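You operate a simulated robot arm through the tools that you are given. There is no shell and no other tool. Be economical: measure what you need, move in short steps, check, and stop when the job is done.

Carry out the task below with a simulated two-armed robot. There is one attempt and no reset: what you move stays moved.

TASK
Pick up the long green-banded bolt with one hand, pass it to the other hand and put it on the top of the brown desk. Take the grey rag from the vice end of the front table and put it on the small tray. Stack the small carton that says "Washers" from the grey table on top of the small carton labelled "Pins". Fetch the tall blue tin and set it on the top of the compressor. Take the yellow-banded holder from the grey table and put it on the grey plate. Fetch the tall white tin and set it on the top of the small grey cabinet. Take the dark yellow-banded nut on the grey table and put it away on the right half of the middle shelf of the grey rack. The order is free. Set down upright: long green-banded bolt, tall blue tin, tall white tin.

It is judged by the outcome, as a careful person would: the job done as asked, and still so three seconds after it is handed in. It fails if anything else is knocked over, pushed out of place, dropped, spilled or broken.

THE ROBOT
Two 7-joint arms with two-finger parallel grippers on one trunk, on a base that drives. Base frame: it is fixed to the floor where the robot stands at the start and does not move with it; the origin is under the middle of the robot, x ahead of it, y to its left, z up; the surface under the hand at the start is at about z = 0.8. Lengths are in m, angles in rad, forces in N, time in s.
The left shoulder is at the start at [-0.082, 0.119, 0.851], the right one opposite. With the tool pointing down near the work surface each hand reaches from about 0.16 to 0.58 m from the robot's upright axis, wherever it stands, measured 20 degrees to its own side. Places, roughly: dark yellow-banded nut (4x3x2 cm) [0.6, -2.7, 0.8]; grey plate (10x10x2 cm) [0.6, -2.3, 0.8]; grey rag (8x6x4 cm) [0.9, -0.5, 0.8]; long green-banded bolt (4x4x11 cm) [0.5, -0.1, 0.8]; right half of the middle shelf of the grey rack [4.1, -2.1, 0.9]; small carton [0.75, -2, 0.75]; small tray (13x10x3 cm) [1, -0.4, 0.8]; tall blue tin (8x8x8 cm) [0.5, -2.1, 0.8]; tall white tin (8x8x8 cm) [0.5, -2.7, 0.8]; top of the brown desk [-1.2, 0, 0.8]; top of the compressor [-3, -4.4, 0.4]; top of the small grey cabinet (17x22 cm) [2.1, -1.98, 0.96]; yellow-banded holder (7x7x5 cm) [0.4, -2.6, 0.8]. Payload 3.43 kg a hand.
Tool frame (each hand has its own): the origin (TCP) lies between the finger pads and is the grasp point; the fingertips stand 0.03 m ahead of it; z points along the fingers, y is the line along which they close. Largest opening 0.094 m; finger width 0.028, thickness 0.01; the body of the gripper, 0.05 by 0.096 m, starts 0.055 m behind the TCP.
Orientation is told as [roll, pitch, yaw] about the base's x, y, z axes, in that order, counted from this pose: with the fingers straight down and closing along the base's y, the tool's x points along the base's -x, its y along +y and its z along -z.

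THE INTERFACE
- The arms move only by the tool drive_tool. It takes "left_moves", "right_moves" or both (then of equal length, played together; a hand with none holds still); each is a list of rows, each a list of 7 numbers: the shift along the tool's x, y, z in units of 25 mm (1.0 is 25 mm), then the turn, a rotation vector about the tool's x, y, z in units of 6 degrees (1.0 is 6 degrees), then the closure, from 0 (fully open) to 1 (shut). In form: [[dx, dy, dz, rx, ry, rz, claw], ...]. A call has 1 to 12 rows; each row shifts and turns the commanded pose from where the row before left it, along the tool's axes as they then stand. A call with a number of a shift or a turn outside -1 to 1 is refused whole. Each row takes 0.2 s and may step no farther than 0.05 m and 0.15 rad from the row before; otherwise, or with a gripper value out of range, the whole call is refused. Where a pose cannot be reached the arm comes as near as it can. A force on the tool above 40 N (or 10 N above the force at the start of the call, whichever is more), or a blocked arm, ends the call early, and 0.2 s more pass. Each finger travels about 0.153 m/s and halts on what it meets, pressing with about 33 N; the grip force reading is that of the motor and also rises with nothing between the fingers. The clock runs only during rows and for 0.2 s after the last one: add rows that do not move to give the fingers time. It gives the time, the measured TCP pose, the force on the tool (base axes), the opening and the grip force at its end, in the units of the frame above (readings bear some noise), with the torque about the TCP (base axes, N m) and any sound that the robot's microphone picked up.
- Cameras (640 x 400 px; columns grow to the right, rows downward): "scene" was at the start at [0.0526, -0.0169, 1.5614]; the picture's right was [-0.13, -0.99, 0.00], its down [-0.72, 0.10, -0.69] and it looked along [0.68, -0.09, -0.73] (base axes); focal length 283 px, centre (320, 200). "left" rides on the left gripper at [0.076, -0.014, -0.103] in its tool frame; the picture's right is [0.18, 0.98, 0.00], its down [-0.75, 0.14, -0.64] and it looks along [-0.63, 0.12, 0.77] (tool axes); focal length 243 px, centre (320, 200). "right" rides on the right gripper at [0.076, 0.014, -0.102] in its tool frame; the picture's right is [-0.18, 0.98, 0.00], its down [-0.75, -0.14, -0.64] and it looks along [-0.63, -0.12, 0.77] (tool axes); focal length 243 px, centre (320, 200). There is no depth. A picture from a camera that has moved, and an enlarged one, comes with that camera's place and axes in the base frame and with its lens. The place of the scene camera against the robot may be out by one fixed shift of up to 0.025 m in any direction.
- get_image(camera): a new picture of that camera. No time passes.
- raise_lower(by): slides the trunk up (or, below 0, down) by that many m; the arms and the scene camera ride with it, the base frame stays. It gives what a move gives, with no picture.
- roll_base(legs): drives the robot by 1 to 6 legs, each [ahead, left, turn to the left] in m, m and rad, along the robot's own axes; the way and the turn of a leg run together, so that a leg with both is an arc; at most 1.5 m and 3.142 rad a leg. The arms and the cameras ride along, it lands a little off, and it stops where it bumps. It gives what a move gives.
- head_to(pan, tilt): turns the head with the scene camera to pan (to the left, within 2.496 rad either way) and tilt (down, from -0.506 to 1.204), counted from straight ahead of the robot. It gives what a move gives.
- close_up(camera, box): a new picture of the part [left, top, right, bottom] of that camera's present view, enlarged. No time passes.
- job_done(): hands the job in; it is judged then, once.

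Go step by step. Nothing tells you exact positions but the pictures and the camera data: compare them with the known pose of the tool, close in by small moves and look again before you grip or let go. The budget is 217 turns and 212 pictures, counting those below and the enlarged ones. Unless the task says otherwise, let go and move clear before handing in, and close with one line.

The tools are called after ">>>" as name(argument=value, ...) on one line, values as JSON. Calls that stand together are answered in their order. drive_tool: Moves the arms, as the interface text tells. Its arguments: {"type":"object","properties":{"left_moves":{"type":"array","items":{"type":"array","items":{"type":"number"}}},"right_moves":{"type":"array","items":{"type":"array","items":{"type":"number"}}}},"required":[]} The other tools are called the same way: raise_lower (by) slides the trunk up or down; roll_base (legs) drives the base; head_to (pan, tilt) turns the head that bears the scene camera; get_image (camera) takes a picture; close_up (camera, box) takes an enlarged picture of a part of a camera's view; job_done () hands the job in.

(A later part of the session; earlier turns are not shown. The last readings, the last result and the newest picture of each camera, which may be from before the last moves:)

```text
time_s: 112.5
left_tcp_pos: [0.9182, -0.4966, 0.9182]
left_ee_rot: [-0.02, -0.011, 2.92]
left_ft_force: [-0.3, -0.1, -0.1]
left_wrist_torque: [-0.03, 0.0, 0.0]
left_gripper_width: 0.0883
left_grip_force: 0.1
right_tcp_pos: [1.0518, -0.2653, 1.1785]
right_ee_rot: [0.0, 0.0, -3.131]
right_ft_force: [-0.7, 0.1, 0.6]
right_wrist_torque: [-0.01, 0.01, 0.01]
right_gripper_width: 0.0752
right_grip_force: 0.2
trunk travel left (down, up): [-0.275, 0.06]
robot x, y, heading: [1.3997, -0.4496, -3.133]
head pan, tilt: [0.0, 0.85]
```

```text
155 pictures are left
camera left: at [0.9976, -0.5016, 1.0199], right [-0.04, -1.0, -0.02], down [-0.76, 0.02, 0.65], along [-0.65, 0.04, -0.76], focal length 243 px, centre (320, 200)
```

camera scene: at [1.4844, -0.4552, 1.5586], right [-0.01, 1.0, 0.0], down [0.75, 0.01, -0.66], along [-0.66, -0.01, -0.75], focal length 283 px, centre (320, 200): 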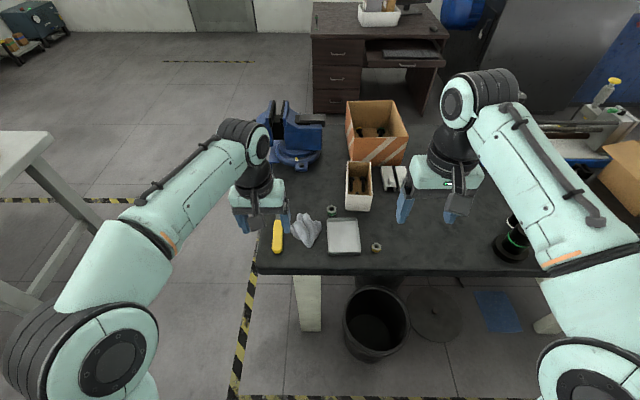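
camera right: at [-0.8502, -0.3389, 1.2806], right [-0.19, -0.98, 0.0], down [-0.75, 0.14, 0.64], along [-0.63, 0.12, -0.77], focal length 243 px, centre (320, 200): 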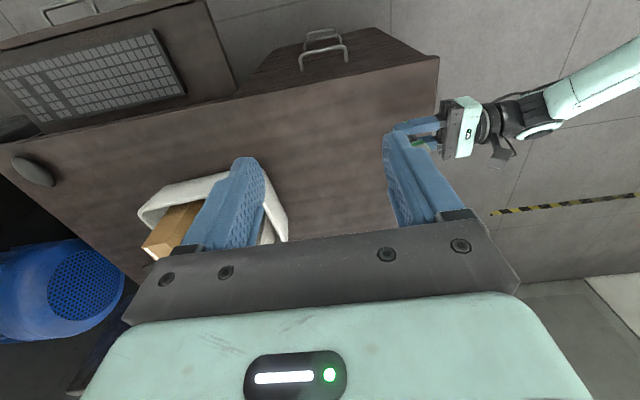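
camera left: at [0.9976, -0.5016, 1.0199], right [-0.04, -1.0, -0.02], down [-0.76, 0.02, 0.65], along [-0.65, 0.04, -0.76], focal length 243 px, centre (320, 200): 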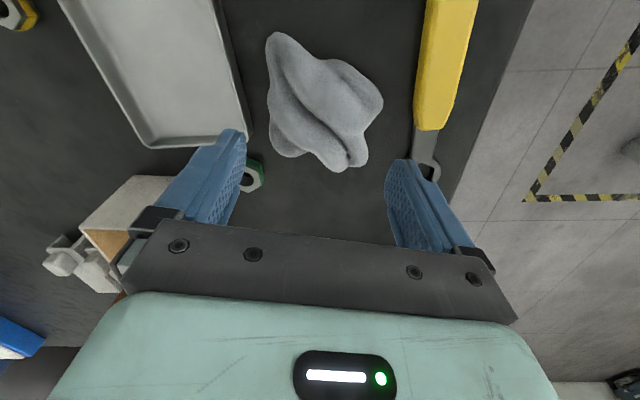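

On closer measurement the far half of the rag, around x ≈ 0.895, is about 8.5 cm wide with nearly parallel sides. I turn back straight and go there fully open, stopping just above to check.

>>> drive_tool(left_moves=[[0, 0, 0, 0, 0, -1, 0], [0, 0, 0, 0, 0, -1, 0], [0, 0, 0, 0, 0, -0.2, 0], [-0.93, 0, 0, 0, 0, 0, 0], [0, 0, 0.8, 0, 0, 0, 0], [0, 0, 0.8, 0, 0, 0, 0], [0, 0, 0, 0, 0, 0, 0]])

>>> get_image(camera="left")

```text
time_s: 114.1
left_tcp_pos: [0.8958, -0.496, 0.8778]
left_ee_rot: [-0.02, -0.006, -3.132]
left_ft_force: [-1.2, -0.2, 0.4]
left_wrist_torque: [0.0, 0.0, 0.06]
left_gripper_width: 0.0942
left_grip_force: 0.0
right_tcp_pos: [1.0526, -0.2658, 1.1794]
right_ee_rot: [0.0, 0.0, -3.132]
right_ft_force: [-0.4, -0.2, 0.0]
right_wrist_torque: [-0.02, 0.0, 0.01]
right_gripper_width: 0.0754
right_grip_force: 0.1
trunk travel left (down, up): [-0.275, 0.06]
robot x, y, heading: [1.3988, -0.4509, -3.129]
head pan, tilt: [0.0, 0.85]
```

```text
154 pictures are left
camera left: at [0.9726, -0.4833, 0.9802], right [0.19, -0.98, -0.02], down [-0.75, -0.16, 0.64], along [-0.63, -0.11, -0.77], focal length 243 px, centre (320, 200)
```

left: 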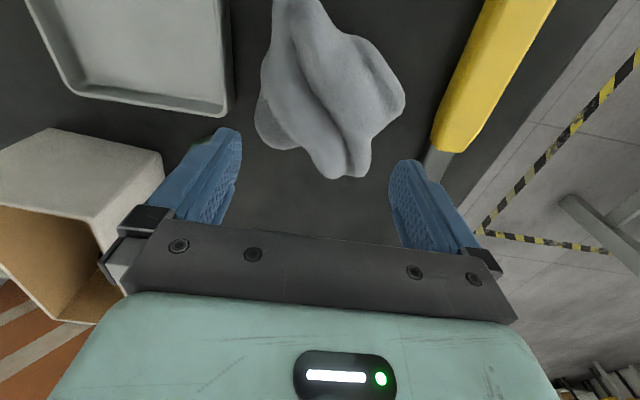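

At x ≈ 0.906 the rag's opposite sides are almost parallel and about 8.5 cm apart. I shift 1 cm and descend carefully with the hand fully open.

>>> drive_tool(left_moves=[[0.4, 0, 0, 0, 0, 0, 0], [0, 0, 0.4, 0, 0, 0, 0], [0, 0, 0.4, 0, 0, 0, 0], [0, 0, 0.4, 0, 0, 0, 0], [0, 0, 0.4, 0, 0, 0, 0], [0, 0, 0.15, 0, 0, 0, 0], [0, 0, 0, 0, 0, 0, 0]])

>>> get_image(camera="left")

```text
time_s: 115.7
left_tcp_pos: [0.9056, -0.4968, 0.8341]
left_ee_rot: [-0.017, -0.005, -3.131]
left_ft_force: [0.1, 0.7, 1.0]
left_wrist_torque: [-0.03, 0.02, 0.01]
left_gripper_width: 0.094
left_grip_force: 0.0
right_tcp_pos: [1.0523, -0.2665, 1.1794]
right_ee_rot: [-0.002, -0.001, -3.132]
right_ft_force: [-0.2, 0.2, 0.3]
right_wrist_torque: [-0.02, -0.03, 0.0]
right_gripper_width: 0.0753
right_grip_force: 0.0
trunk travel left (down, up): [-0.275, 0.06]
robot x, y, heading: [1.4059, -0.4489, -3.13]
head pan, tilt: [0.0, 0.85]
```

```text
153 pictures are left
camera left: at [0.9826, -0.4829, 0.9364], right [0.19, -0.98, -0.02], down [-0.75, -0.16, 0.64], along [-0.63, -0.11, -0.77], focal length 243 px, centre (320, 200)
```

left: 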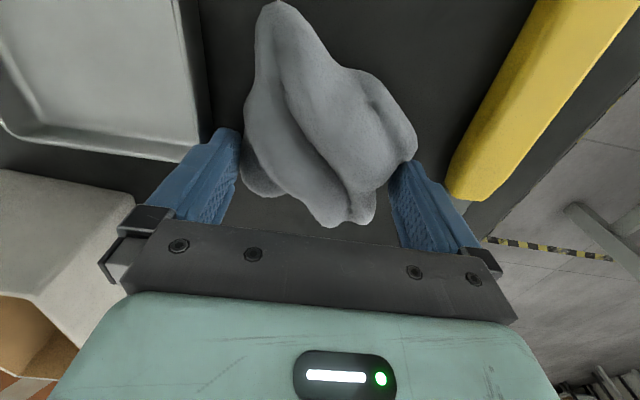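

Free descent, and the fingers straddle the rag. I close.

>>> drive_tool(left_moves=[[0, 0, 0, 0, 0, 0, 0.2], [0, 0, 0, 0, 0, 0, 0.4], [0, 0, 0, 0, 0, 0, 1], [0, 0, 0, 0, 0, 0, 1], [0, 0, 0, 0, 0, 0, 1]])

>>> get_image(camera="left")

```text
time_s: 116.9
left_tcp_pos: [0.9051, -0.4963, 0.8339]
left_ee_rot: [-0.018, -0.006, -3.131]
left_ft_force: [-0.3, 0.6, 0.5]
left_wrist_torque: [0.02, 0.0, 0.03]
left_gripper_width: 0.0605
left_grip_force: 32.5
right_tcp_pos: [1.0528, -0.2649, 1.1793]
right_ee_rot: [0.0, 0.001, -3.132]
right_ft_force: [-0.6, 0.0, 0.2]
right_wrist_torque: [-0.01, -0.03, 0.0]
right_gripper_width: 0.0753
right_grip_force: 0.1
trunk travel left (down, up): [-0.275, 0.06]
robot x, y, heading: [1.4007, -0.4499, -3.128]
head pan, tilt: [0.0, 0.85]
```

```text
152 pictures are left
camera left: at [0.9826, -0.4828, 0.9367], right [0.19, -0.98, -0.02], down [-0.75, -0.16, 0.64], along [-0.63, -0.11, -0.77], focal length 243 px, centre (320, 200)
```

left: 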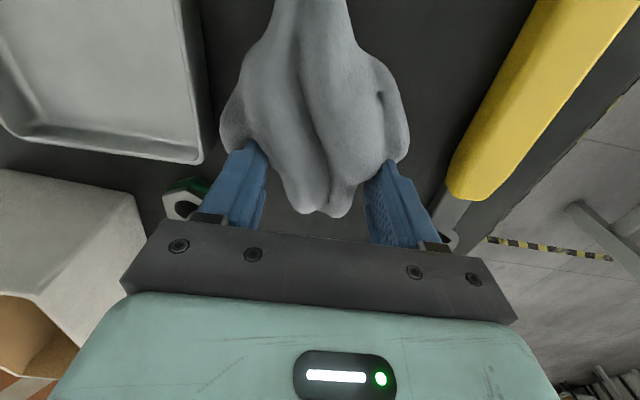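

Held at 6 cm. I lift a little to test the hold.

>>> drive_tool(left_moves=[[0, 0, -0.3, 0, 0, 0, 1], [0, 0, -0.5, 0, 0, 0, 1], [0, 0, -0.7, 0, 0, 0, 1], [0, 0, -0.8, 0, 0, 0, 1], [0, 0, 0, 0, 0, 0, 1]])

>>> get_image(camera="left")

>>> get_image(camera="scene")

```text
time_s: 118.1
left_tcp_pos: [0.9054, -0.497, 0.8925]
left_ee_rot: [-0.019, -0.006, -3.132]
left_ft_force: [-0.4, -0.5, -0.3]
left_wrist_torque: [0.02, 0.0, 0.01]
left_gripper_width: 0.0599
left_grip_force: 32.8
right_tcp_pos: [1.0527, -0.2655, 1.1785]
right_ee_rot: [0.0, -0.002, -3.129]
right_ft_force: [0.5, 0.0, 0.0]
right_wrist_torque: [-0.01, 0.01, 0.0]
right_gripper_width: 0.0752
right_grip_force: 0.0
trunk travel left (down, up): [-0.275, 0.06]
robot x, y, heading: [1.4002, -0.4482, -3.128]
head pan, tilt: [0.0, 0.85]
```

```text
151 pictures are left
camera left: at [0.9821, -0.4837, 0.9938], right [0.19, -0.98, -0.02], down [-0.75, -0.16, 0.64], along [-0.63, -0.11, -0.77], focal length 243 px, centre (320, 200)
```

left: 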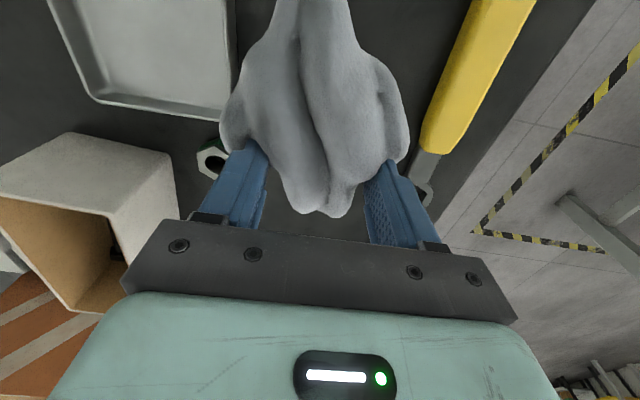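

```text
150 pictures are left
camera scene: at [1.3849, -0.4561, 1.5586], right [-0.01, 1.0, 0.0], down [0.75, 0.01, -0.66], along [-0.66, -0.01, -0.75], focal length 283 px, centre (320, 200)
```

scene: 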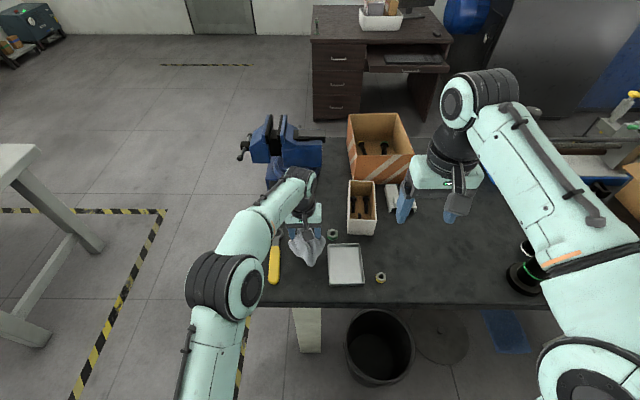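

The rag is firmly held. I raise it over the rim height and bring it above the tray.

>>> drive_tool(left_moves=[[0, 0, -0.8, 0, 0, 0, 1], [0, 0, -0.8, 0, 0, 0, 1], [0.3, -0.9, 0, 0, 0, 0, 1], [0.3, -0.9, 0, 0, 0, 0, 1], [0.3, -0.9, 0, 0, 0, 0, 1], [0.3, -0.9, 0, 0, 0, 0, 1], [0.3, -0.9, 0, 0, 0, 0, 1], [0, 0, 0, 0, 0, 0, 1]])

>>> get_image(camera="left")

>>> close_up(camera="scene", box=[270, 210, 430, 310])

>>> get_image(camera="right")

```text
time_s: 119.9
left_tcp_pos: [0.9425, -0.3837, 0.9344]
left_ee_rot: [-0.019, -0.006, -3.131]
left_ft_force: [0.0, 0.0, 0.1]
left_wrist_torque: [0.02, 0.0, 0.02]
left_gripper_width: 0.0596
left_grip_force: 32.9
right_tcp_pos: [1.0529, -0.2661, 1.1792]
right_ee_rot: [0.001, -0.001, -3.132]
right_ft_force: [0.3, 0.6, -0.8]
right_wrist_torque: [0.03, -0.02, 0.03]
right_gripper_width: 0.0751
right_grip_force: 0.1
trunk travel left (down, up): [-0.275, 0.06]
robot x, y, heading: [1.4041, -0.4492, -3.131]
head pan, tilt: [0.0, 0.85]
```

```text
149 pictures are left
camera left: at [1.0195, -0.3717, 1.036], right [0.19, -0.98, -0.02], down [-0.75, -0.16, 0.64], along [-0.63, -0.11, -0.77], focal length 243 px, centre (320, 200)
```

left: 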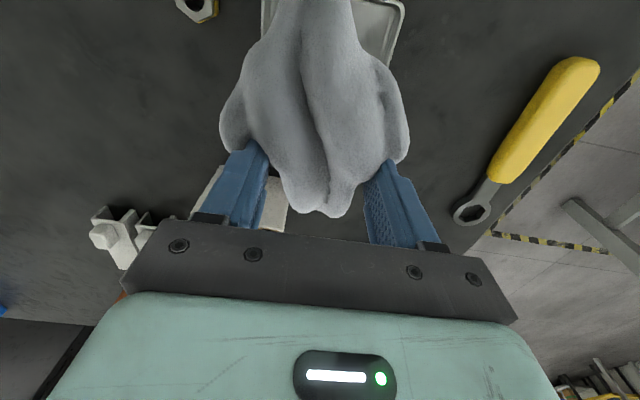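

```text
4.00 times, centred on (350, 260) of scene
camera zoom: at [1.3849, -0.4565, 1.5586], right [-0.01, 1.0, 0.0], down [0.75, 0.01, -0.66], along [-0.66, -0.01, -0.75], focal length 1131 px, centre (200, -40)
```

zoom: 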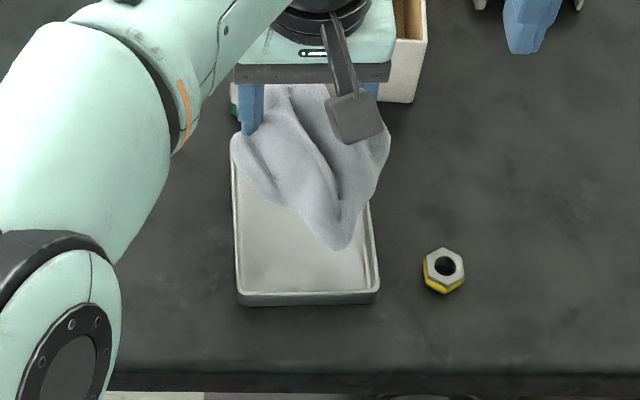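

```text
147 pictures are left
camera right: at [1.1292, -0.2794, 1.2807], right [-0.17, -0.98, 0.0], down [-0.75, 0.13, 0.64], along [-0.63, 0.11, -0.77], focal length 243 px, centre (320, 200)
```

right: 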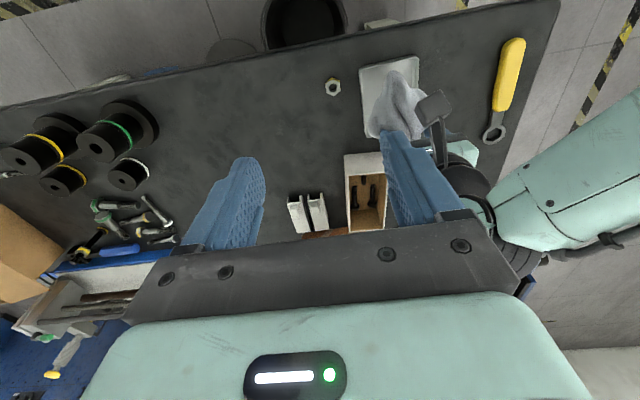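

The rag is above the tray (tray centre about (0.966, -0.383)). I adjust slightly and lower it in.

>>> drive_tool(left_moves=[[-0.36, 0, 0.6, 0, 0, 0, 1], [0, 0, 0.8, 0, 0, 0, 1], [0, 0, 0.8, 0, 0, 0, 1], [0, 0, 0.6, 0, 0, 0, 1], [0, 0, 0.4, 0, 0, 0, 1], [0, 0, 0.2, 0, 0, 0, 1], [0, 0, 0, 0, 0, 0, 1]])

>>> get_image(camera="left")

>>> close_up(camera="scene", box=[270, 210, 430, 310])

```text
time_s: 121.5
left_tcp_pos: [0.9334, -0.3839, 0.8483]
left_ee_rot: [-0.02, -0.004, -3.131]
left_ft_force: [0.0, 1.1, -0.3]
left_wrist_torque: [0.01, 0.02, -0.01]
left_gripper_width: 0.0591
left_grip_force: 33.1
right_tcp_pos: [1.0522, -0.265, 1.1791]
right_ee_rot: [0.002, 0.001, -3.132]
right_ft_force: [-0.2, -0.4, 0.2]
right_wrist_torque: [-0.01, -0.02, -0.03]
right_gripper_width: 0.0755
right_grip_force: 0.0
trunk travel left (down, up): [-0.275, 0.06]
robot x, y, heading: [1.4062, -0.45, -3.134]
head pan, tilt: [0.0, 0.85]
```

```text
146 pictures are left
camera left: at [1.0102, -0.3697, 0.9504], right [0.19, -0.98, -0.02], down [-0.75, -0.16, 0.64], along [-0.63, -0.11, -0.77], focal length 243 px, centre (320, 200)
```

left: 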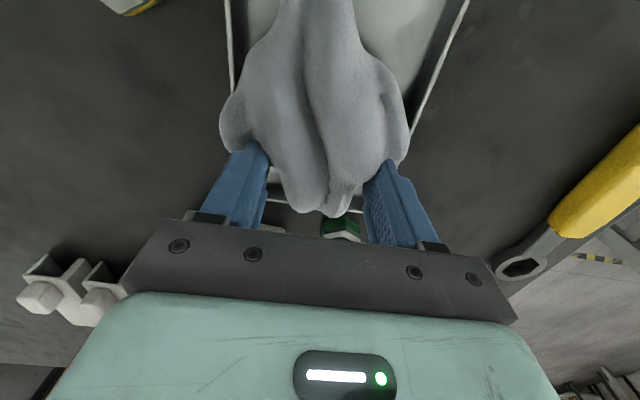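

```text
4.00 times, centred on (350, 260) of scene
camera zoom: at [1.385, -0.4561, 1.5586], right [-0.01, 1.0, 0.0], down [0.75, 0.01, -0.66], along [-0.66, -0.01, -0.75], focal length 1131 px, centre (200, -40)
```

zoom: 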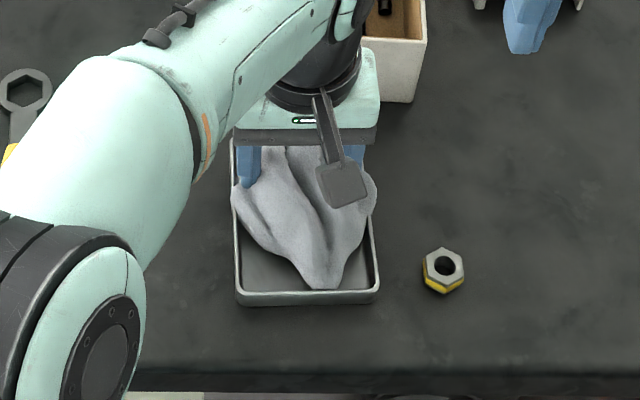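

The tray's centre is about 6 mm further to −y. I correct, lower the last bit and release slightly.

>>> drive_tool(left_moves=[[0, 0.25, 0, 0, 0, 0, 1], [0, 0, 0.15, 0, 0, 0, 1], [0, 0, 0.1, 0, 0, 0, 1], [0, 0, 0, 0, 0, 0, 1], [0, 0, 0, 0, 0, 0, 0.3], [0, 0, 0, 0, 0, 0, 0.28], [0, 0, 0, 0, 0, 0, 0.28]])

>>> get_image(camera="left")

```text
time_s: 123.1
left_tcp_pos: [0.9336, -0.3898, 0.8417]
left_ee_rot: [-0.018, -0.004, -3.131]
left_ft_force: [-0.4, 0.3, 0.3]
left_wrist_torque: [0.04, 0.0, 0.04]
left_gripper_width: 0.0676
left_grip_force: 0.1
right_tcp_pos: [1.0531, -0.2645, 1.1794]
right_ee_rot: [0.0, 0.001, -3.132]
right_ft_force: [0.0, -0.1, 0.4]
right_wrist_torque: [0.0, 0.0, 0.01]
right_gripper_width: 0.0751
right_grip_force: 0.0
trunk travel left (down, up): [-0.275, 0.06]
robot x, y, heading: [1.404, -0.451, -3.131]
head pan, tilt: [0.0, 0.85]
```

```text
144 pictures are left
camera left: at [1.0101, -0.3758, 0.9445], right [0.19, -0.98, -0.02], down [-0.75, -0.16, 0.64], along [-0.63, -0.11, -0.77], focal length 243 px, centre (320, 200)
```

left: 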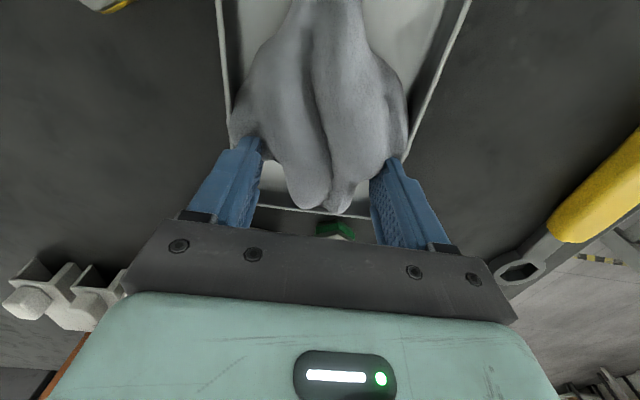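

The rag is loose in the tray. I lift straight up and check that it stays.

>>> drive_tool(left_moves=[[0, 0, -0.4, 0, 0, 0, 0.28], [0, 0, -0.6, 0, 0, 0, 0.28], [0, 0, -1, 0, 0, 0, 0.25], [0, 0, -1, 0, 0, 0, 0.2], [0, 0, -1, 0, 0, 0, 0.2], [0, 0, -1, 0, 0, 0, 0.2], [0, 0, -1, 0, 0, 0, 0.2], [0.6, 0, -1, 0, 0, 0, 0.2], [0.6, 0.5, -1, 0, 0, 0, 0.2], [0.6, 0.5, -1, 0, 0, 0, 0.2], [0.6, 0.5, 0, 0, 0, 0, 0.2], [0.6, 0.5, 0, 0, 0, 0, 0.2]])

>>> get_image(camera="scene")

>>> get_image(camera="left")

```text
time_s: 125.7
left_tcp_pos: [1.0104, -0.4433, 1.0661]
left_ee_rot: [-0.019, -0.007, -3.131]
left_ft_force: [0.4, -1.0, -1.1]
left_wrist_torque: [-0.02, -0.01, 0.02]
left_gripper_width: 0.0752
left_grip_force: 0.0
right_tcp_pos: [1.0524, -0.2647, 1.179]
right_ee_rot: [0.0, -0.001, -3.131]
right_ft_force: [0.3, 0.1, 0.4]
right_wrist_torque: [0.0, 0.01, 0.02]
right_gripper_width: 0.0752
right_grip_force: 0.1
trunk travel left (down, up): [-0.275, 0.06]
robot x, y, heading: [1.4014, -0.4478, -3.136]
head pan, tilt: [0.0, 0.85]
```

```text
143 pictures are left
camera scene: at [1.3855, -0.4565, 1.5586], right [-0.01, 1.0, 0.0], down [0.75, 0.01, -0.66], along [-0.66, -0.01, -0.75], focal length 283 px, centre (320, 200)
```

scene: 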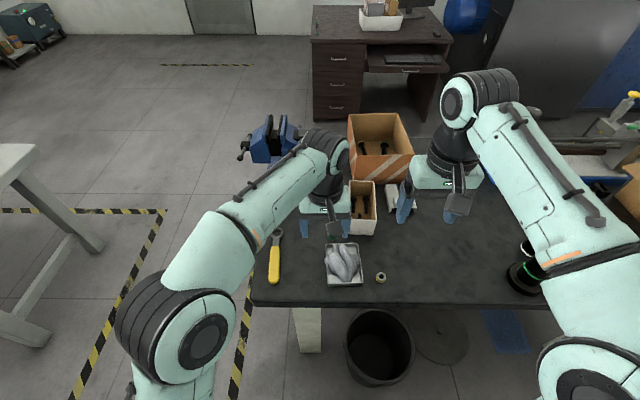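

```text
142 pictures are left
camera left: at [1.0871, -0.4297, 1.1681], right [0.19, -0.98, -0.02], down [-0.75, -0.16, 0.64], along [-0.63, -0.11, -0.76], focal length 243 px, centre (320, 200)
```

left: 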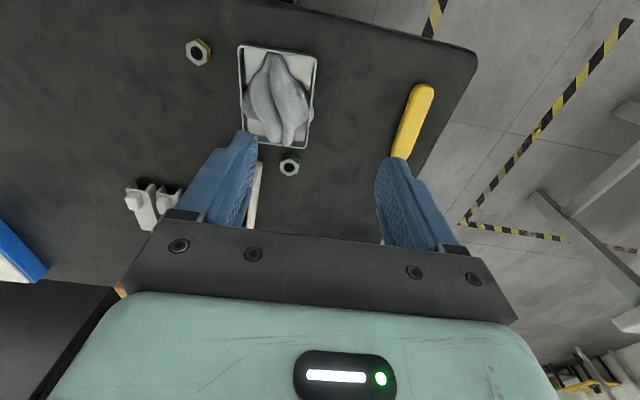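

The rag lies in the tray. Next I inspect the grey table to plan the approach.

>>> roll_base(legs=[[-0.1, 0, 0], [0, 0.75, 0]])

>>> head_to(pan=1.1, tilt=0.6)

>>> get_image(camera="scene")

```text
time_s: 133.4
left_tcp_pos: [1.1197, -1.1872, 1.0661]
left_ee_rot: [-0.019, -0.005, -3.127]
left_ft_force: [-0.1, 0.2, 0.3]
left_wrist_torque: [0.01, 0.0, -0.01]
left_gripper_width: 0.0752
left_grip_force: 0.1
right_tcp_pos: [1.1619, -1.0097, 1.1791]
right_ee_rot: [0.0, 0.0, -3.126]
right_ft_force: [-0.9, -0.7, -0.2]
right_wrist_torque: [-0.01, -0.04, 0.0]
right_gripper_width: 0.0754
right_grip_force: 0.1
trunk travel left (down, up): [-0.275, 0.06]
robot x, y, heading: [1.513, -1.1927, -3.122]
head pan, tilt: [0.0, 0.85]
```

```text
time_s: 134.7
left_tcp_pos: [1.1193, -1.188, 1.067]
left_ee_rot: [-0.019, -0.005, -3.128]
left_ft_force: [0.0, 0.8, -0.1]
left_wrist_torque: [0.04, 0.02, 0.0]
left_gripper_width: 0.0753
left_grip_force: 0.1
right_tcp_pos: [1.1624, -1.008, 1.1793]
right_ee_rot: [0.0, 0.0, -3.129]
right_ft_force: [1.0, -0.2, -0.4]
right_wrist_torque: [-0.01, -0.01, -0.01]
right_gripper_width: 0.075
right_grip_force: 0.1
trunk travel left (down, up): [-0.275, 0.06]
robot x, y, heading: [1.5101, -1.1908, -3.13]
head pan, tilt: [1.1, 0.6]
```

```text
141 pictures are left
camera scene: at [1.5343, -1.2774, 1.5794], right [-0.9, 0.44, 0.0], down [0.25, 0.51, -0.82], along [-0.36, -0.74, -0.57], focal length 283 px, centre (320, 200)
```

scene: 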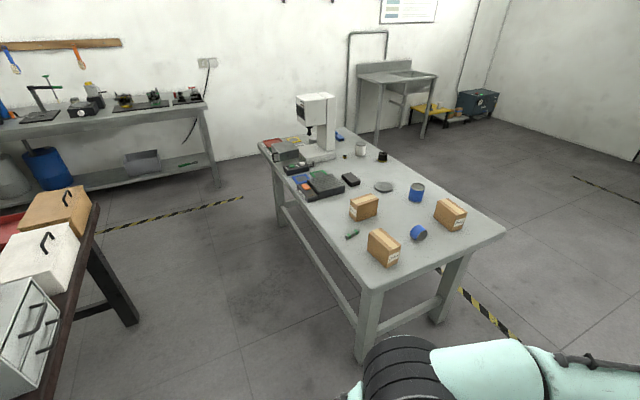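

>>> close_up(camera="scene", box=[240, 120, 520, 290])

>>> close_up(camera="scene", box=[340, 170, 480, 270])

>>> close_up(camera="scene", box=[270, 130, 410, 210])

```text
2.29 times, centred on (380, 205) of scene
camera zoom: at [1.5343, -1.2774, 1.5794], right [-0.9, 0.44, 0.0], down [0.25, 0.51, -0.82], along [-0.36, -0.74, -0.57], focal length 646 px, centre (183, 189)
```

zoom: 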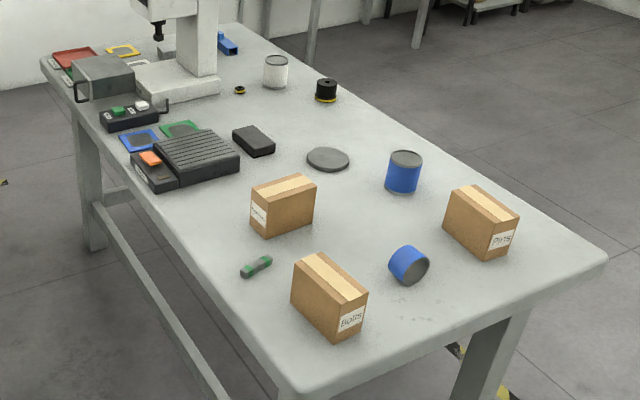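

```text
4.00 times, centred on (410, 220) of scene
camera zoom: at [1.5343, -1.2774, 1.5794], right [-0.9, 0.44, 0.0], down [0.25, 0.51, -0.82], along [-0.36, -0.74, -0.57], focal length 1131 px, centre (-40, 120)
```

zoom: 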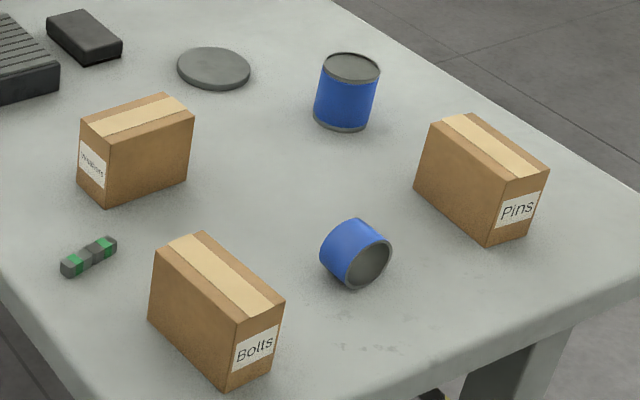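

```text
4.57 times, centred on (340, 170) of scene
camera zoom: at [1.5343, -1.2774, 1.5794], right [-0.9, 0.44, 0.0], down [0.25, 0.51, -0.82], along [-0.36, -0.74, -0.57], focal length 1293 px, centre (229, 337)
```

zoom: 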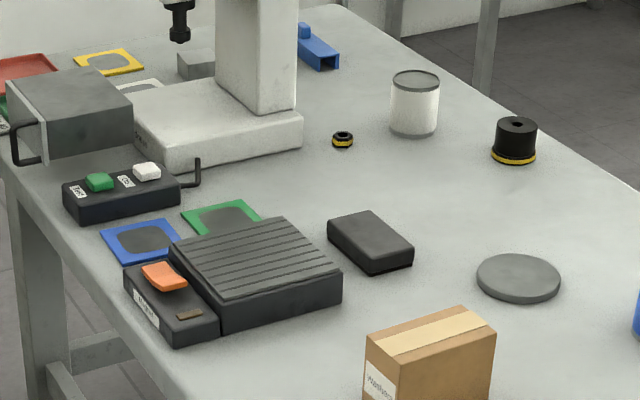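

The table is clear to read: "Pins" near the north-west corner, "Washers" on the east side, with the standing blue tin, plate, holder, white tin and nut toward the south. I start with the Washers carton from the east side.

>>> roll_base(legs=[[0, 0.85, 0], [0.05, 0, 0]])

>>> head_to(pan=0.0, tilt=0.85)

>>> get_image(camera="scene")

>>> get_image(camera="left")

```text
time_s: 143.1
left_tcp_pos: [1.0824, -2.0394, 1.0664]
left_ee_rot: [-0.019, -0.005, -3.129]
left_ft_force: [-0.3, 0.3, 0.8]
left_wrist_torque: [0.02, -0.01, 0.01]
left_gripper_width: 0.075
left_grip_force: 0.1
right_tcp_pos: [1.1239, -1.8624, 1.1781]
right_ee_rot: [0.0, -0.001, -3.128]
right_ft_force: [-0.2, 0.0, -0.1]
right_wrist_torque: [-0.04, 0.02, 0.01]
right_gripper_width: 0.0752
right_grip_force: 0.0
trunk travel left (down, up): [-0.275, 0.06]
robot x, y, heading: [1.4706, -2.0434, -3.131]
head pan, tilt: [1.1, 0.6]
```

```text
time_s: 144.4
left_tcp_pos: [1.0827, -2.04, 1.0657]
left_ee_rot: [-0.019, -0.005, -3.128]
left_ft_force: [0.2, -0.1, 0.0]
left_wrist_torque: [0.0, 0.01, 0.04]
left_gripper_width: 0.0752
left_grip_force: 0.1
right_tcp_pos: [1.1259, -1.862, 1.1789]
right_ee_rot: [0.0, -0.001, -3.128]
right_ft_force: [-0.2, -0.3, 0.0]
right_wrist_torque: [0.0, 0.0, -0.01]
right_gripper_width: 0.0753
right_grip_force: 0.0
trunk travel left (down, up): [-0.275, 0.06]
robot x, y, heading: [1.4768, -2.0475, -3.127]
head pan, tilt: [0.0, 0.85]
```

```text
137 pictures are left
camera scene: at [1.4577, -2.0522, 1.5586], right [-0.01, 1.0, 0.0], down [0.75, 0.01, -0.66], along [-0.66, -0.01, -0.75], focal length 283 px, centre (320, 200)
```

scene: 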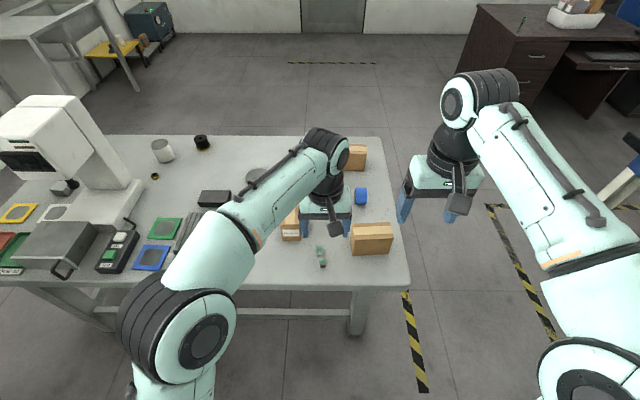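

```text
136 pictures are left
camera left: at [1.1592, -2.026, 1.1682], right [0.2, -0.98, -0.02], down [-0.75, -0.16, 0.64], along [-0.63, -0.11, -0.77], focal length 243 px, centre (320, 200)
```

left: 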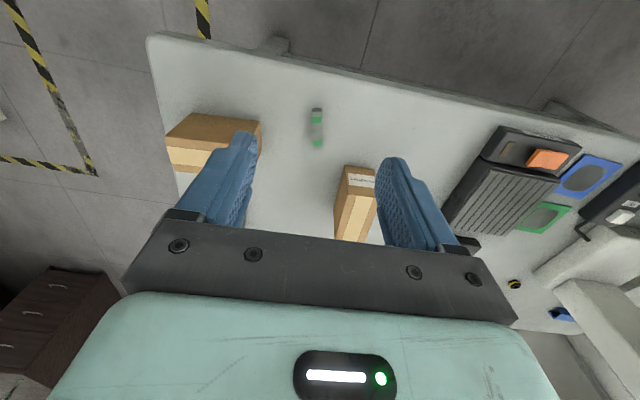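

Washers carton centre is about (0.907, -2.125), its long axis turned about 13°. I roll 7 cm closer and move the open left hand above it with the matching yaw.

>>> roll_base(legs=[[0.07, 0, 0]])

>>> drive_tool(left_moves=[[-0.6, 0.5, 0.6, 0, 0, 0, 0], [-0.6, 0.5, 0.6, 0, 0, 0, 0], [-0.6, 0.5, 0.6, 0, 0, 0, 0], [-0.6, 0.5, 0.6, 0, 0, 0, 0], [-0.6, 0.5, 0.6, 0, 0, 0, 0], [-0.6, 0.5, 0.6, 0, 0, 0, 0], [-0.6, 0.4, 0.6, 0, 0, 0, 0], [0, 0, 0, 0, 0, -1, 0], [0, 0, 0, 0, 0, -1, 0], [0, 0, 0, 0, 0, -0.2, 0], [0, 0, 0, 0, 0, 0, 0]])

>>> get_image(camera="left")

>>> get_image(camera="scene")

```text
time_s: 145.5
left_tcp_pos: [1.0113, -2.04, 1.0673]
left_ee_rot: [-0.019, -0.004, -3.131]
left_ft_force: [-0.2, -0.8, 0.2]
left_wrist_torque: [-0.01, -0.03, -0.01]
left_gripper_width: 0.075
left_grip_force: 0.0
right_tcp_pos: [1.0561, -1.8615, 1.1782]
right_ee_rot: [-0.001, 0.001, -3.129]
right_ft_force: [-0.2, -0.4, 0.1]
right_wrist_torque: [0.03, -0.04, 0.03]
right_gripper_width: 0.0751
right_grip_force: 0.1
trunk travel left (down, up): [-0.275, 0.06]
robot x, y, heading: [1.4044, -2.0495, -3.13]
head pan, tilt: [0.0, 0.85]
```

```text
time_s: 147.9
left_tcp_pos: [0.9081, -2.1229, 0.9597]
left_ee_rot: [-0.019, -0.001, -2.899]
left_ft_force: [0.6, 1.1, 0.2]
left_wrist_torque: [-0.01, 0.0, 0.02]
left_gripper_width: 0.0944
left_grip_force: 0.1
right_tcp_pos: [1.0551, -1.8632, 1.1786]
right_ee_rot: [0.0, -0.003, -3.129]
right_ft_force: [-0.5, -1.3, 0.8]
right_wrist_torque: [-0.02, 0.02, 0.01]
right_gripper_width: 0.0752
right_grip_force: 0.1
trunk travel left (down, up): [-0.275, 0.06]
robot x, y, heading: [1.4033, -2.0491, -3.13]
head pan, tilt: [0.0, 0.85]
```

```text
135 pictures are left
camera left: at [0.9791, -2.0934, 1.0624], right [0.41, -0.91, -0.02], down [-0.69, -0.33, 0.64], along [-0.59, -0.25, -0.77], focal length 243 px, centre (320, 200)
```

left: 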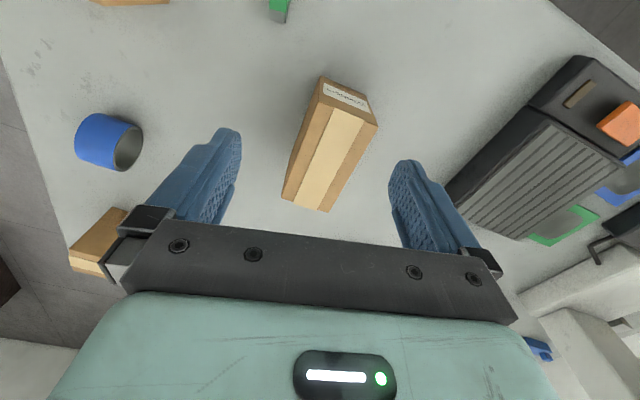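

```text
134 pictures are left
camera scene: at [1.3881, -2.0529, 1.5586], right [-0.01, 1.0, 0.0], down [0.75, 0.01, -0.66], along [-0.66, -0.01, -0.75], focal length 283 px, centre (320, 200)
```

scene: 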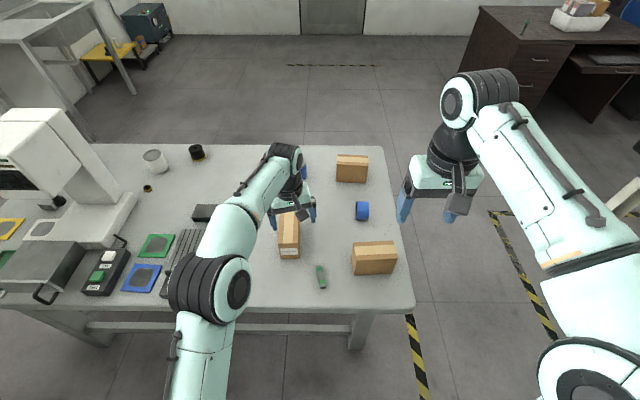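

The carton seems only slightly rotated; I zoom for accurate corners.

>>> close_up(camera="left", box=[260, 60, 420, 220])

>>> close_up(camera="scene", box=[250, 140, 410, 300])

```text
2.50 times, centred on (340, 140) of left
camera zoom: at [0.9791, -2.0934, 1.0624], right [0.41, -0.91, -0.02], down [-0.69, -0.33, 0.64], along [-0.59, -0.25, -0.77], focal length 606 px, centre (270, 350)
```

zoom: 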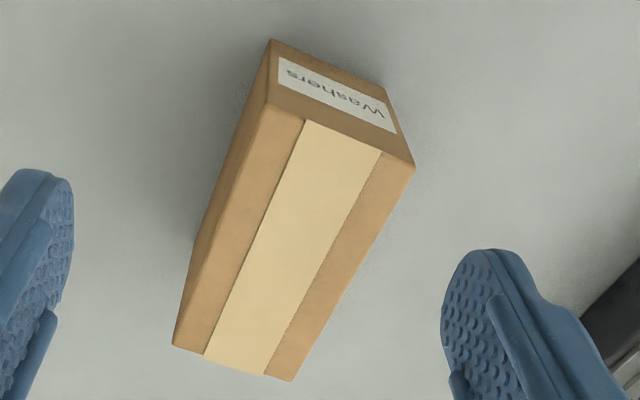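

```text
2.50 times, centred on (330, 220) of scene
camera zoom: at [1.3881, -2.0529, 1.5586], right [-0.01, 1.0, 0.0], down [0.75, 0.01, -0.66], along [-0.66, -0.01, -0.75], focal length 707 px, centre (295, 150)
```

zoom: 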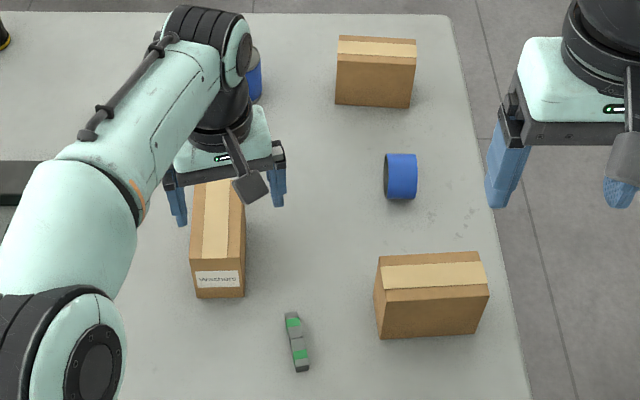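

Carton: centre (0.874, -2.141), 10 × 5 cm, 7.7 cm tall, axis only 3° off. I correct and descend around it.

>>> drive_tool(left_moves=[[0, 0, 0, 0, 0, 1, 0], [0, 0, 0, 0, 0, 0.75, 0], [-0.7, 0.36, 0, 0, 0, 0, 0], [-0.66, 0.36, 0, 0, 0, 0, 0], [0, 0, 0.8, 0, 0, 0, 0], [0, 0, 0, 0, 0, 0, 0]])

>>> get_image(camera="left")

```text
time_s: 149.3
left_tcp_pos: [0.876, -2.1434, 0.9396]
left_ee_rot: [-0.02, -0.006, -3.083]
left_ft_force: [0.7, -0.6, -0.4]
left_wrist_torque: [0.03, 0.02, -0.02]
left_gripper_width: 0.094
left_grip_force: 0.0
right_tcp_pos: [1.0559, -1.8617, 1.1776]
right_ee_rot: [-0.001, 0.0, -3.131]
right_ft_force: [0.1, 0.0, 0.0]
right_wrist_torque: [-0.01, -0.02, 0.0]
right_gripper_width: 0.0751
right_grip_force: 0.0
trunk travel left (down, up): [-0.275, 0.06]
robot x, y, heading: [1.4039, -2.0477, -3.129]
head pan, tilt: [0.0, 0.85]
```

```text
131 pictures are left
camera left: at [0.9514, -2.1262, 1.042], right [0.24, -0.97, -0.02], down [-0.74, -0.2, 0.64], along [-0.63, -0.14, -0.77], focal length 243 px, centre (320, 200)
```

left: 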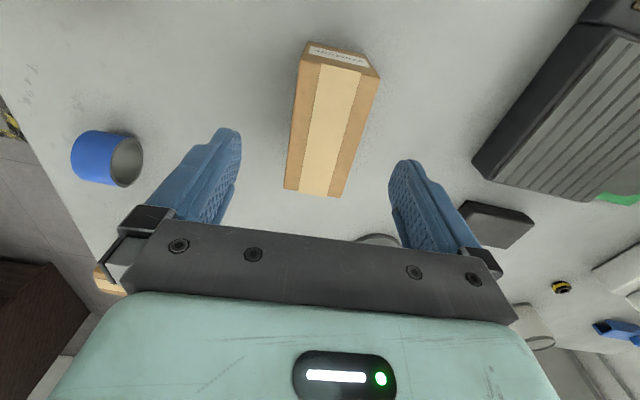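

Well aligned. I level the small tilt, descend and grip.

>>> drive_tool(left_moves=[[0, 0, 0.7, 0.19, 0, 0, 0], [0, 0, 0.8, 0, 0, 0, 0], [0, 0, 0.8, 0, 0, 0, 0], [0, 0, 0.8, 0, 0, 0, 0], [0, 0, 0.6, 0, 0, 0, 0], [0, 0, 0, 0, 0, 0, 0.2], [0, 0, 0, 0, 0, 0, 0.5], [0, 0, 0, 0, 0, 0, 1], [0, 0, 0, 0, 0, 0, 1], [0, 0, 0, 0, 0, 0, 1]])

>>> get_image(camera="left")

```text
time_s: 151.5
left_tcp_pos: [0.8751, -2.1403, 0.847]
left_ee_rot: [-0.041, -0.007, -3.086]
left_ft_force: [-1.0, -0.8, 0.3]
left_wrist_torque: [0.12, -0.04, 0.08]
left_gripper_width: 0.0662
left_grip_force: 33.2
right_tcp_pos: [1.0553, -1.8625, 1.1792]
right_ee_rot: [-0.001, -0.001, -3.13]
right_ft_force: [-0.2, -0.5, 0.1]
right_wrist_torque: [0.0, -0.01, 0.01]
right_gripper_width: 0.0752
right_grip_force: 0.2
trunk travel left (down, up): [-0.275, 0.06]
robot x, y, heading: [1.4068, -2.0442, -3.124]
head pan, tilt: [0.0, 0.85]
```

```text
130 pictures are left
camera left: at [0.9506, -2.1252, 0.9493], right [0.24, -0.97, -0.04], down [-0.74, -0.21, 0.64], along [-0.63, -0.12, -0.77], focal length 243 px, centre (320, 200)
```

left: 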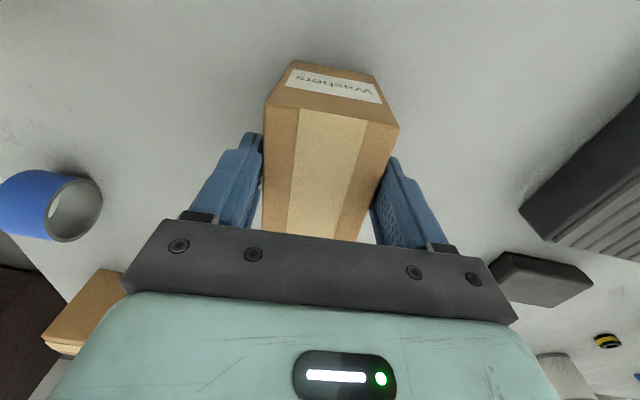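

The 6.6 cm width tells me the carton is larger and the table lower (about z 0.72) than I assumed, so I hold only its top edge. I open, rise a little, level the hand and re-measure.

>>> drive_tool(left_moves=[[0, 0, 0, 0, 0, 0, 0.2], [0, 0, 0, 0, 0, 0, 0], [0, 0, -0.8, -0.39, 0, 0, 0], [0, 0, -0.8, 0, 0, 0, 0], [0, 0, 0, 0, 0, 0, 0]])

>>> get_image(camera="left")

>>> close_up(camera="left", box=[240, 20, 420, 220])

```text
time_s: 152.7
left_tcp_pos: [0.8764, -2.1417, 0.8876]
left_ee_rot: [0.003, -0.005, -3.083]
left_ft_force: [0.9, -0.3, -1.2]
left_wrist_torque: [-0.01, -0.04, 0.03]
left_gripper_width: 0.0938
left_grip_force: 0.1
right_tcp_pos: [1.0555, -1.8617, 1.1791]
right_ee_rot: [0.001, 0.0, -3.129]
right_ft_force: [0.1, -0.4, 0.7]
right_wrist_torque: [-0.01, 0.01, 0.0]
right_gripper_width: 0.0752
right_grip_force: 0.2
trunk travel left (down, up): [-0.275, 0.06]
robot x, y, heading: [1.4032, -2.0484, -3.127]
head pan, tilt: [0.0, 0.85]
```

```text
129 pictures are left
camera left: at [0.9506, -2.122, 0.9892], right [0.24, -0.97, 0.0], down [-0.74, -0.18, 0.65], along [-0.63, -0.16, -0.76], focal length 243 px, centre (320, 200)
```

left: 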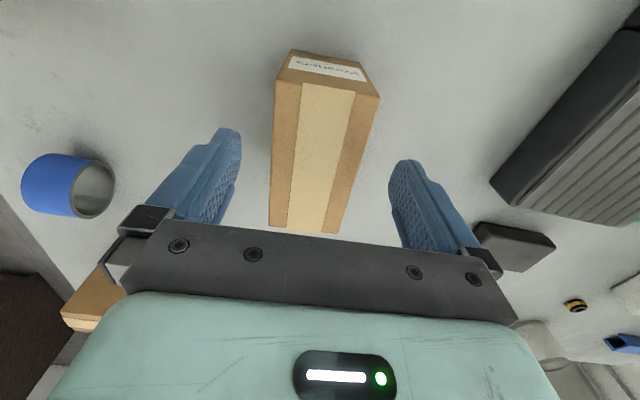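

```text
2.00 times, centred on (330, 120) of left
camera zoom: at [0.9506, -2.122, 0.9892], right [0.24, -0.97, 0.0], down [-0.74, -0.18, 0.65], along [-0.63, -0.16, -0.76], focal length 485 px, centre (300, 360)
```

zoom: 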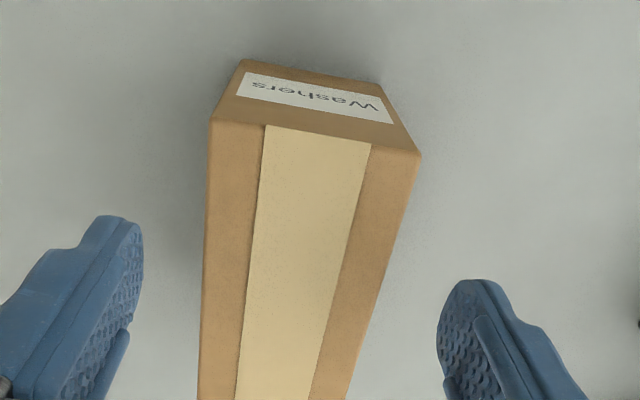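

Re-triangulating: carton top is at z ≈ 0.82, its centre near (0.842, -2.145). I shift 3.4 cm and descend lower before gripping.

>>> drive_tool(left_moves=[[-0.7, 0.05, 0, 0, 0, 0, 0], [-0.66, 0.05, 0, 0, 0, 0, 0], [0, 0, 0.8, 0, 0, 0, 0], [0, 0, 0.8, 0, 0, 0, 0], [0, 0, 0.8, 0, 0, 0, 0], [0, 0, 0.8, 0, 0, 0, 0], [0, 0, 0.8, 0, 0, 0, 0], [0, 0, 0, 0, 0, 0, 0]])

>>> get_image(camera="left")

>>> close_up(camera="scene", box=[250, 140, 410, 300])

```text
time_s: 154.5
left_tcp_pos: [0.8532, -2.1459, 0.7901]
left_ee_rot: [0.001, -0.01, -3.082]
left_ft_force: [-1.6, -0.2, 19.1]
left_wrist_torque: [0.15, -0.59, 0.01]
left_gripper_width: 0.0941
left_grip_force: 0.1
left hand out of reach, approached as far as the arm can: row 2
right_tcp_pos: [1.0565, -1.8625, 1.1797]
right_ee_rot: [0.0, -0.003, -3.127]
right_ft_force: [0.1, -0.2, -0.4]
right_wrist_torque: [0.01, -0.02, 0.0]
right_gripper_width: 0.0752
right_grip_force: 0.0
trunk travel left (down, up): [-0.275, 0.06]
robot x, y, heading: [1.4081, -2.0488, -3.132]
head pan, tilt: [0.0, 0.85]
```

```text
127 pictures are left
camera left: at [0.9307, -2.1262, 0.8916], right [0.24, -0.97, 0.0], down [-0.74, -0.18, 0.65], along [-0.63, -0.16, -0.76], focal length 243 px, centre (320, 200)
```

left: 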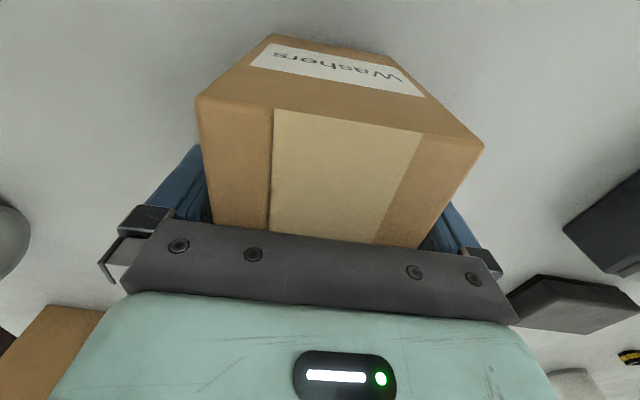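

```text
2.50 times, centred on (330, 220) of scene
camera zoom: at [1.3896, -2.0526, 1.5588], right [-0.01, 1.0, 0.0], down [0.75, 0.01, -0.66], along [-0.66, -0.01, -0.75], focal length 707 px, centre (295, 150)
```

zoom: 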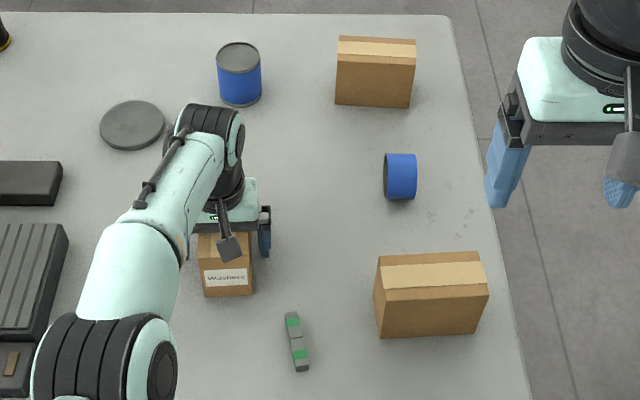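

The palm touched the carton top (19 N). I back up 1 cm and close.

>>> drive_tool(left_moves=[[0, 0, -0.45, 0, 0, 0, 0], [0, 0, 0, 0, 0, 0, 0.2], [0, 0, 0, 0, 0, 0, 0.5], [0, 0, 0, 0, 0, 0, 1], [0, 0, 0, 0, 0, 0, 1], [0, 0, 0, 0, 0, 0, 1]])

>>> get_image(camera="left")

```text
time_s: 155.9
left_tcp_pos: [0.8543, -2.1453, 0.7977]
left_ee_rot: [0.002, -0.007, -3.084]
left_ft_force: [0.4, 0.1, 0.5]
left_wrist_torque: [-0.01, 0.0, -0.05]
left_gripper_width: 0.0661
left_grip_force: 33.3
right_tcp_pos: [1.0554, -1.8631, 1.1795]
right_ee_rot: [0.001, 0.002, -3.129]
right_ft_force: [-1.2, 0.3, -1.0]
right_wrist_torque: [0.0, -0.01, 0.02]
right_gripper_width: 0.0752
right_grip_force: 0.0
trunk travel left (down, up): [-0.275, 0.06]
robot x, y, heading: [1.4002, -2.0464, -3.128]
head pan, tilt: [0.0, 0.85]
```

```text
125 pictures are left
camera left: at [0.9306, -2.1261, 0.8996], right [0.24, -0.97, 0.0], down [-0.74, -0.18, 0.65], along [-0.63, -0.16, -0.76], focal length 243 px, centre (320, 200)
```

left: 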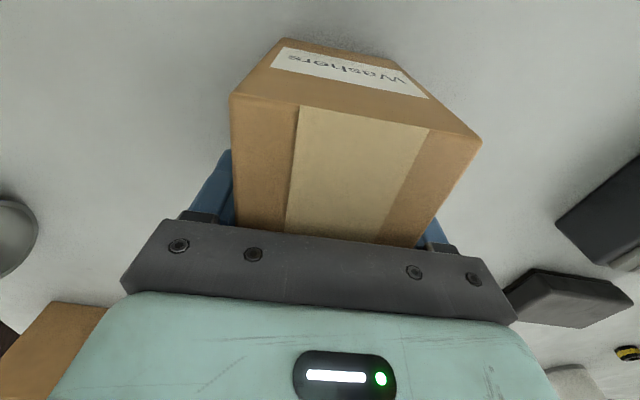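

Gripped at 6.6 cm. I lift and check.

>>> drive_tool(left_moves=[[0, 0, -0.4, 0, 0, 0, 1], [0, 0, -0.6, 0, 0, 0, 1], [0, 0, -0.8, 0, 0, 0, 1], [0, 0, -0.8, 0, 0, 0, 1], [0.5, 0, -0.8, 0, 0, 0, 1], [0.5, 0, -0.8, 0, 0, 0, 1], [0.5, 0, -0.8, 0, 0, 0, 1], [0.5, 0, -0.8, 0, 0, 0, 1], [0, 0, 0, 0, 0, 0, 1]])

>>> get_image(camera="left")

>>> get_image(camera="scene")

```text
time_s: 157.9
left_tcp_pos: [0.9058, -2.1425, 0.9428]
left_ee_rot: [0.001, -0.005, -3.084]
left_ft_force: [0.5, 0.8, -4.9]
left_wrist_torque: [0.01, 0.02, 0.01]
left_gripper_width: 0.0662
left_grip_force: 33.2
right_tcp_pos: [1.0555, -1.8614, 1.1786]
right_ee_rot: [0.0, -0.001, -3.13]
right_ft_force: [-0.1, -0.1, -0.2]
right_wrist_torque: [0.01, 0.01, 0.0]
right_gripper_width: 0.075
right_grip_force: 0.0
trunk travel left (down, up): [-0.275, 0.06]
robot x, y, heading: [1.405, -2.047, -3.128]
head pan, tilt: [0.0, 0.85]
```

```text
124 pictures are left
camera left: at [0.9814, -2.1227, 1.0447], right [0.24, -0.97, 0.0], down [-0.74, -0.18, 0.65], along [-0.63, -0.16, -0.76], focal length 243 px, centre (320, 200)
```

left: 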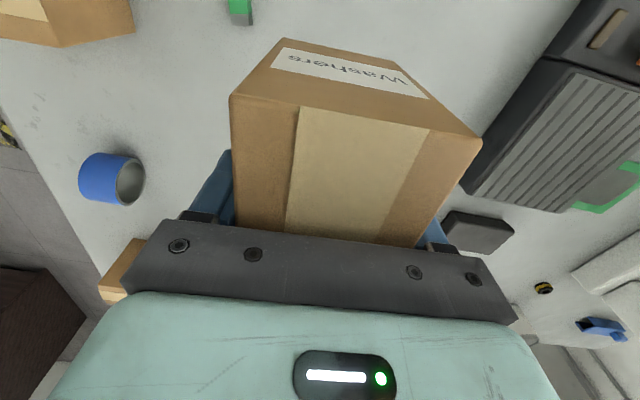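

```text
123 pictures are left
camera scene: at [1.3873, -2.053, 1.5585], right [-0.01, 1.0, 0.0], down [0.75, 0.01, -0.66], along [-0.66, -0.01, -0.75], focal length 283 px, centre (320, 200)
```

scene: 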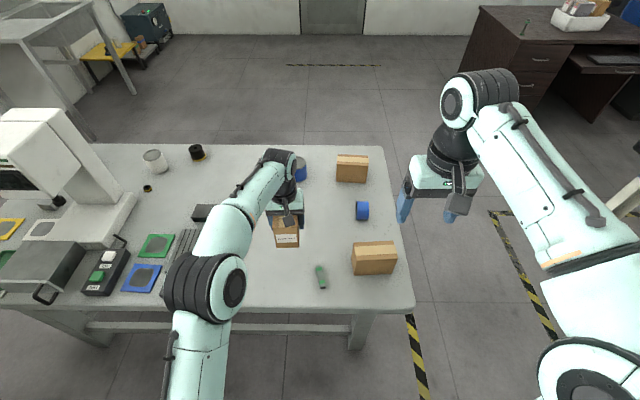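

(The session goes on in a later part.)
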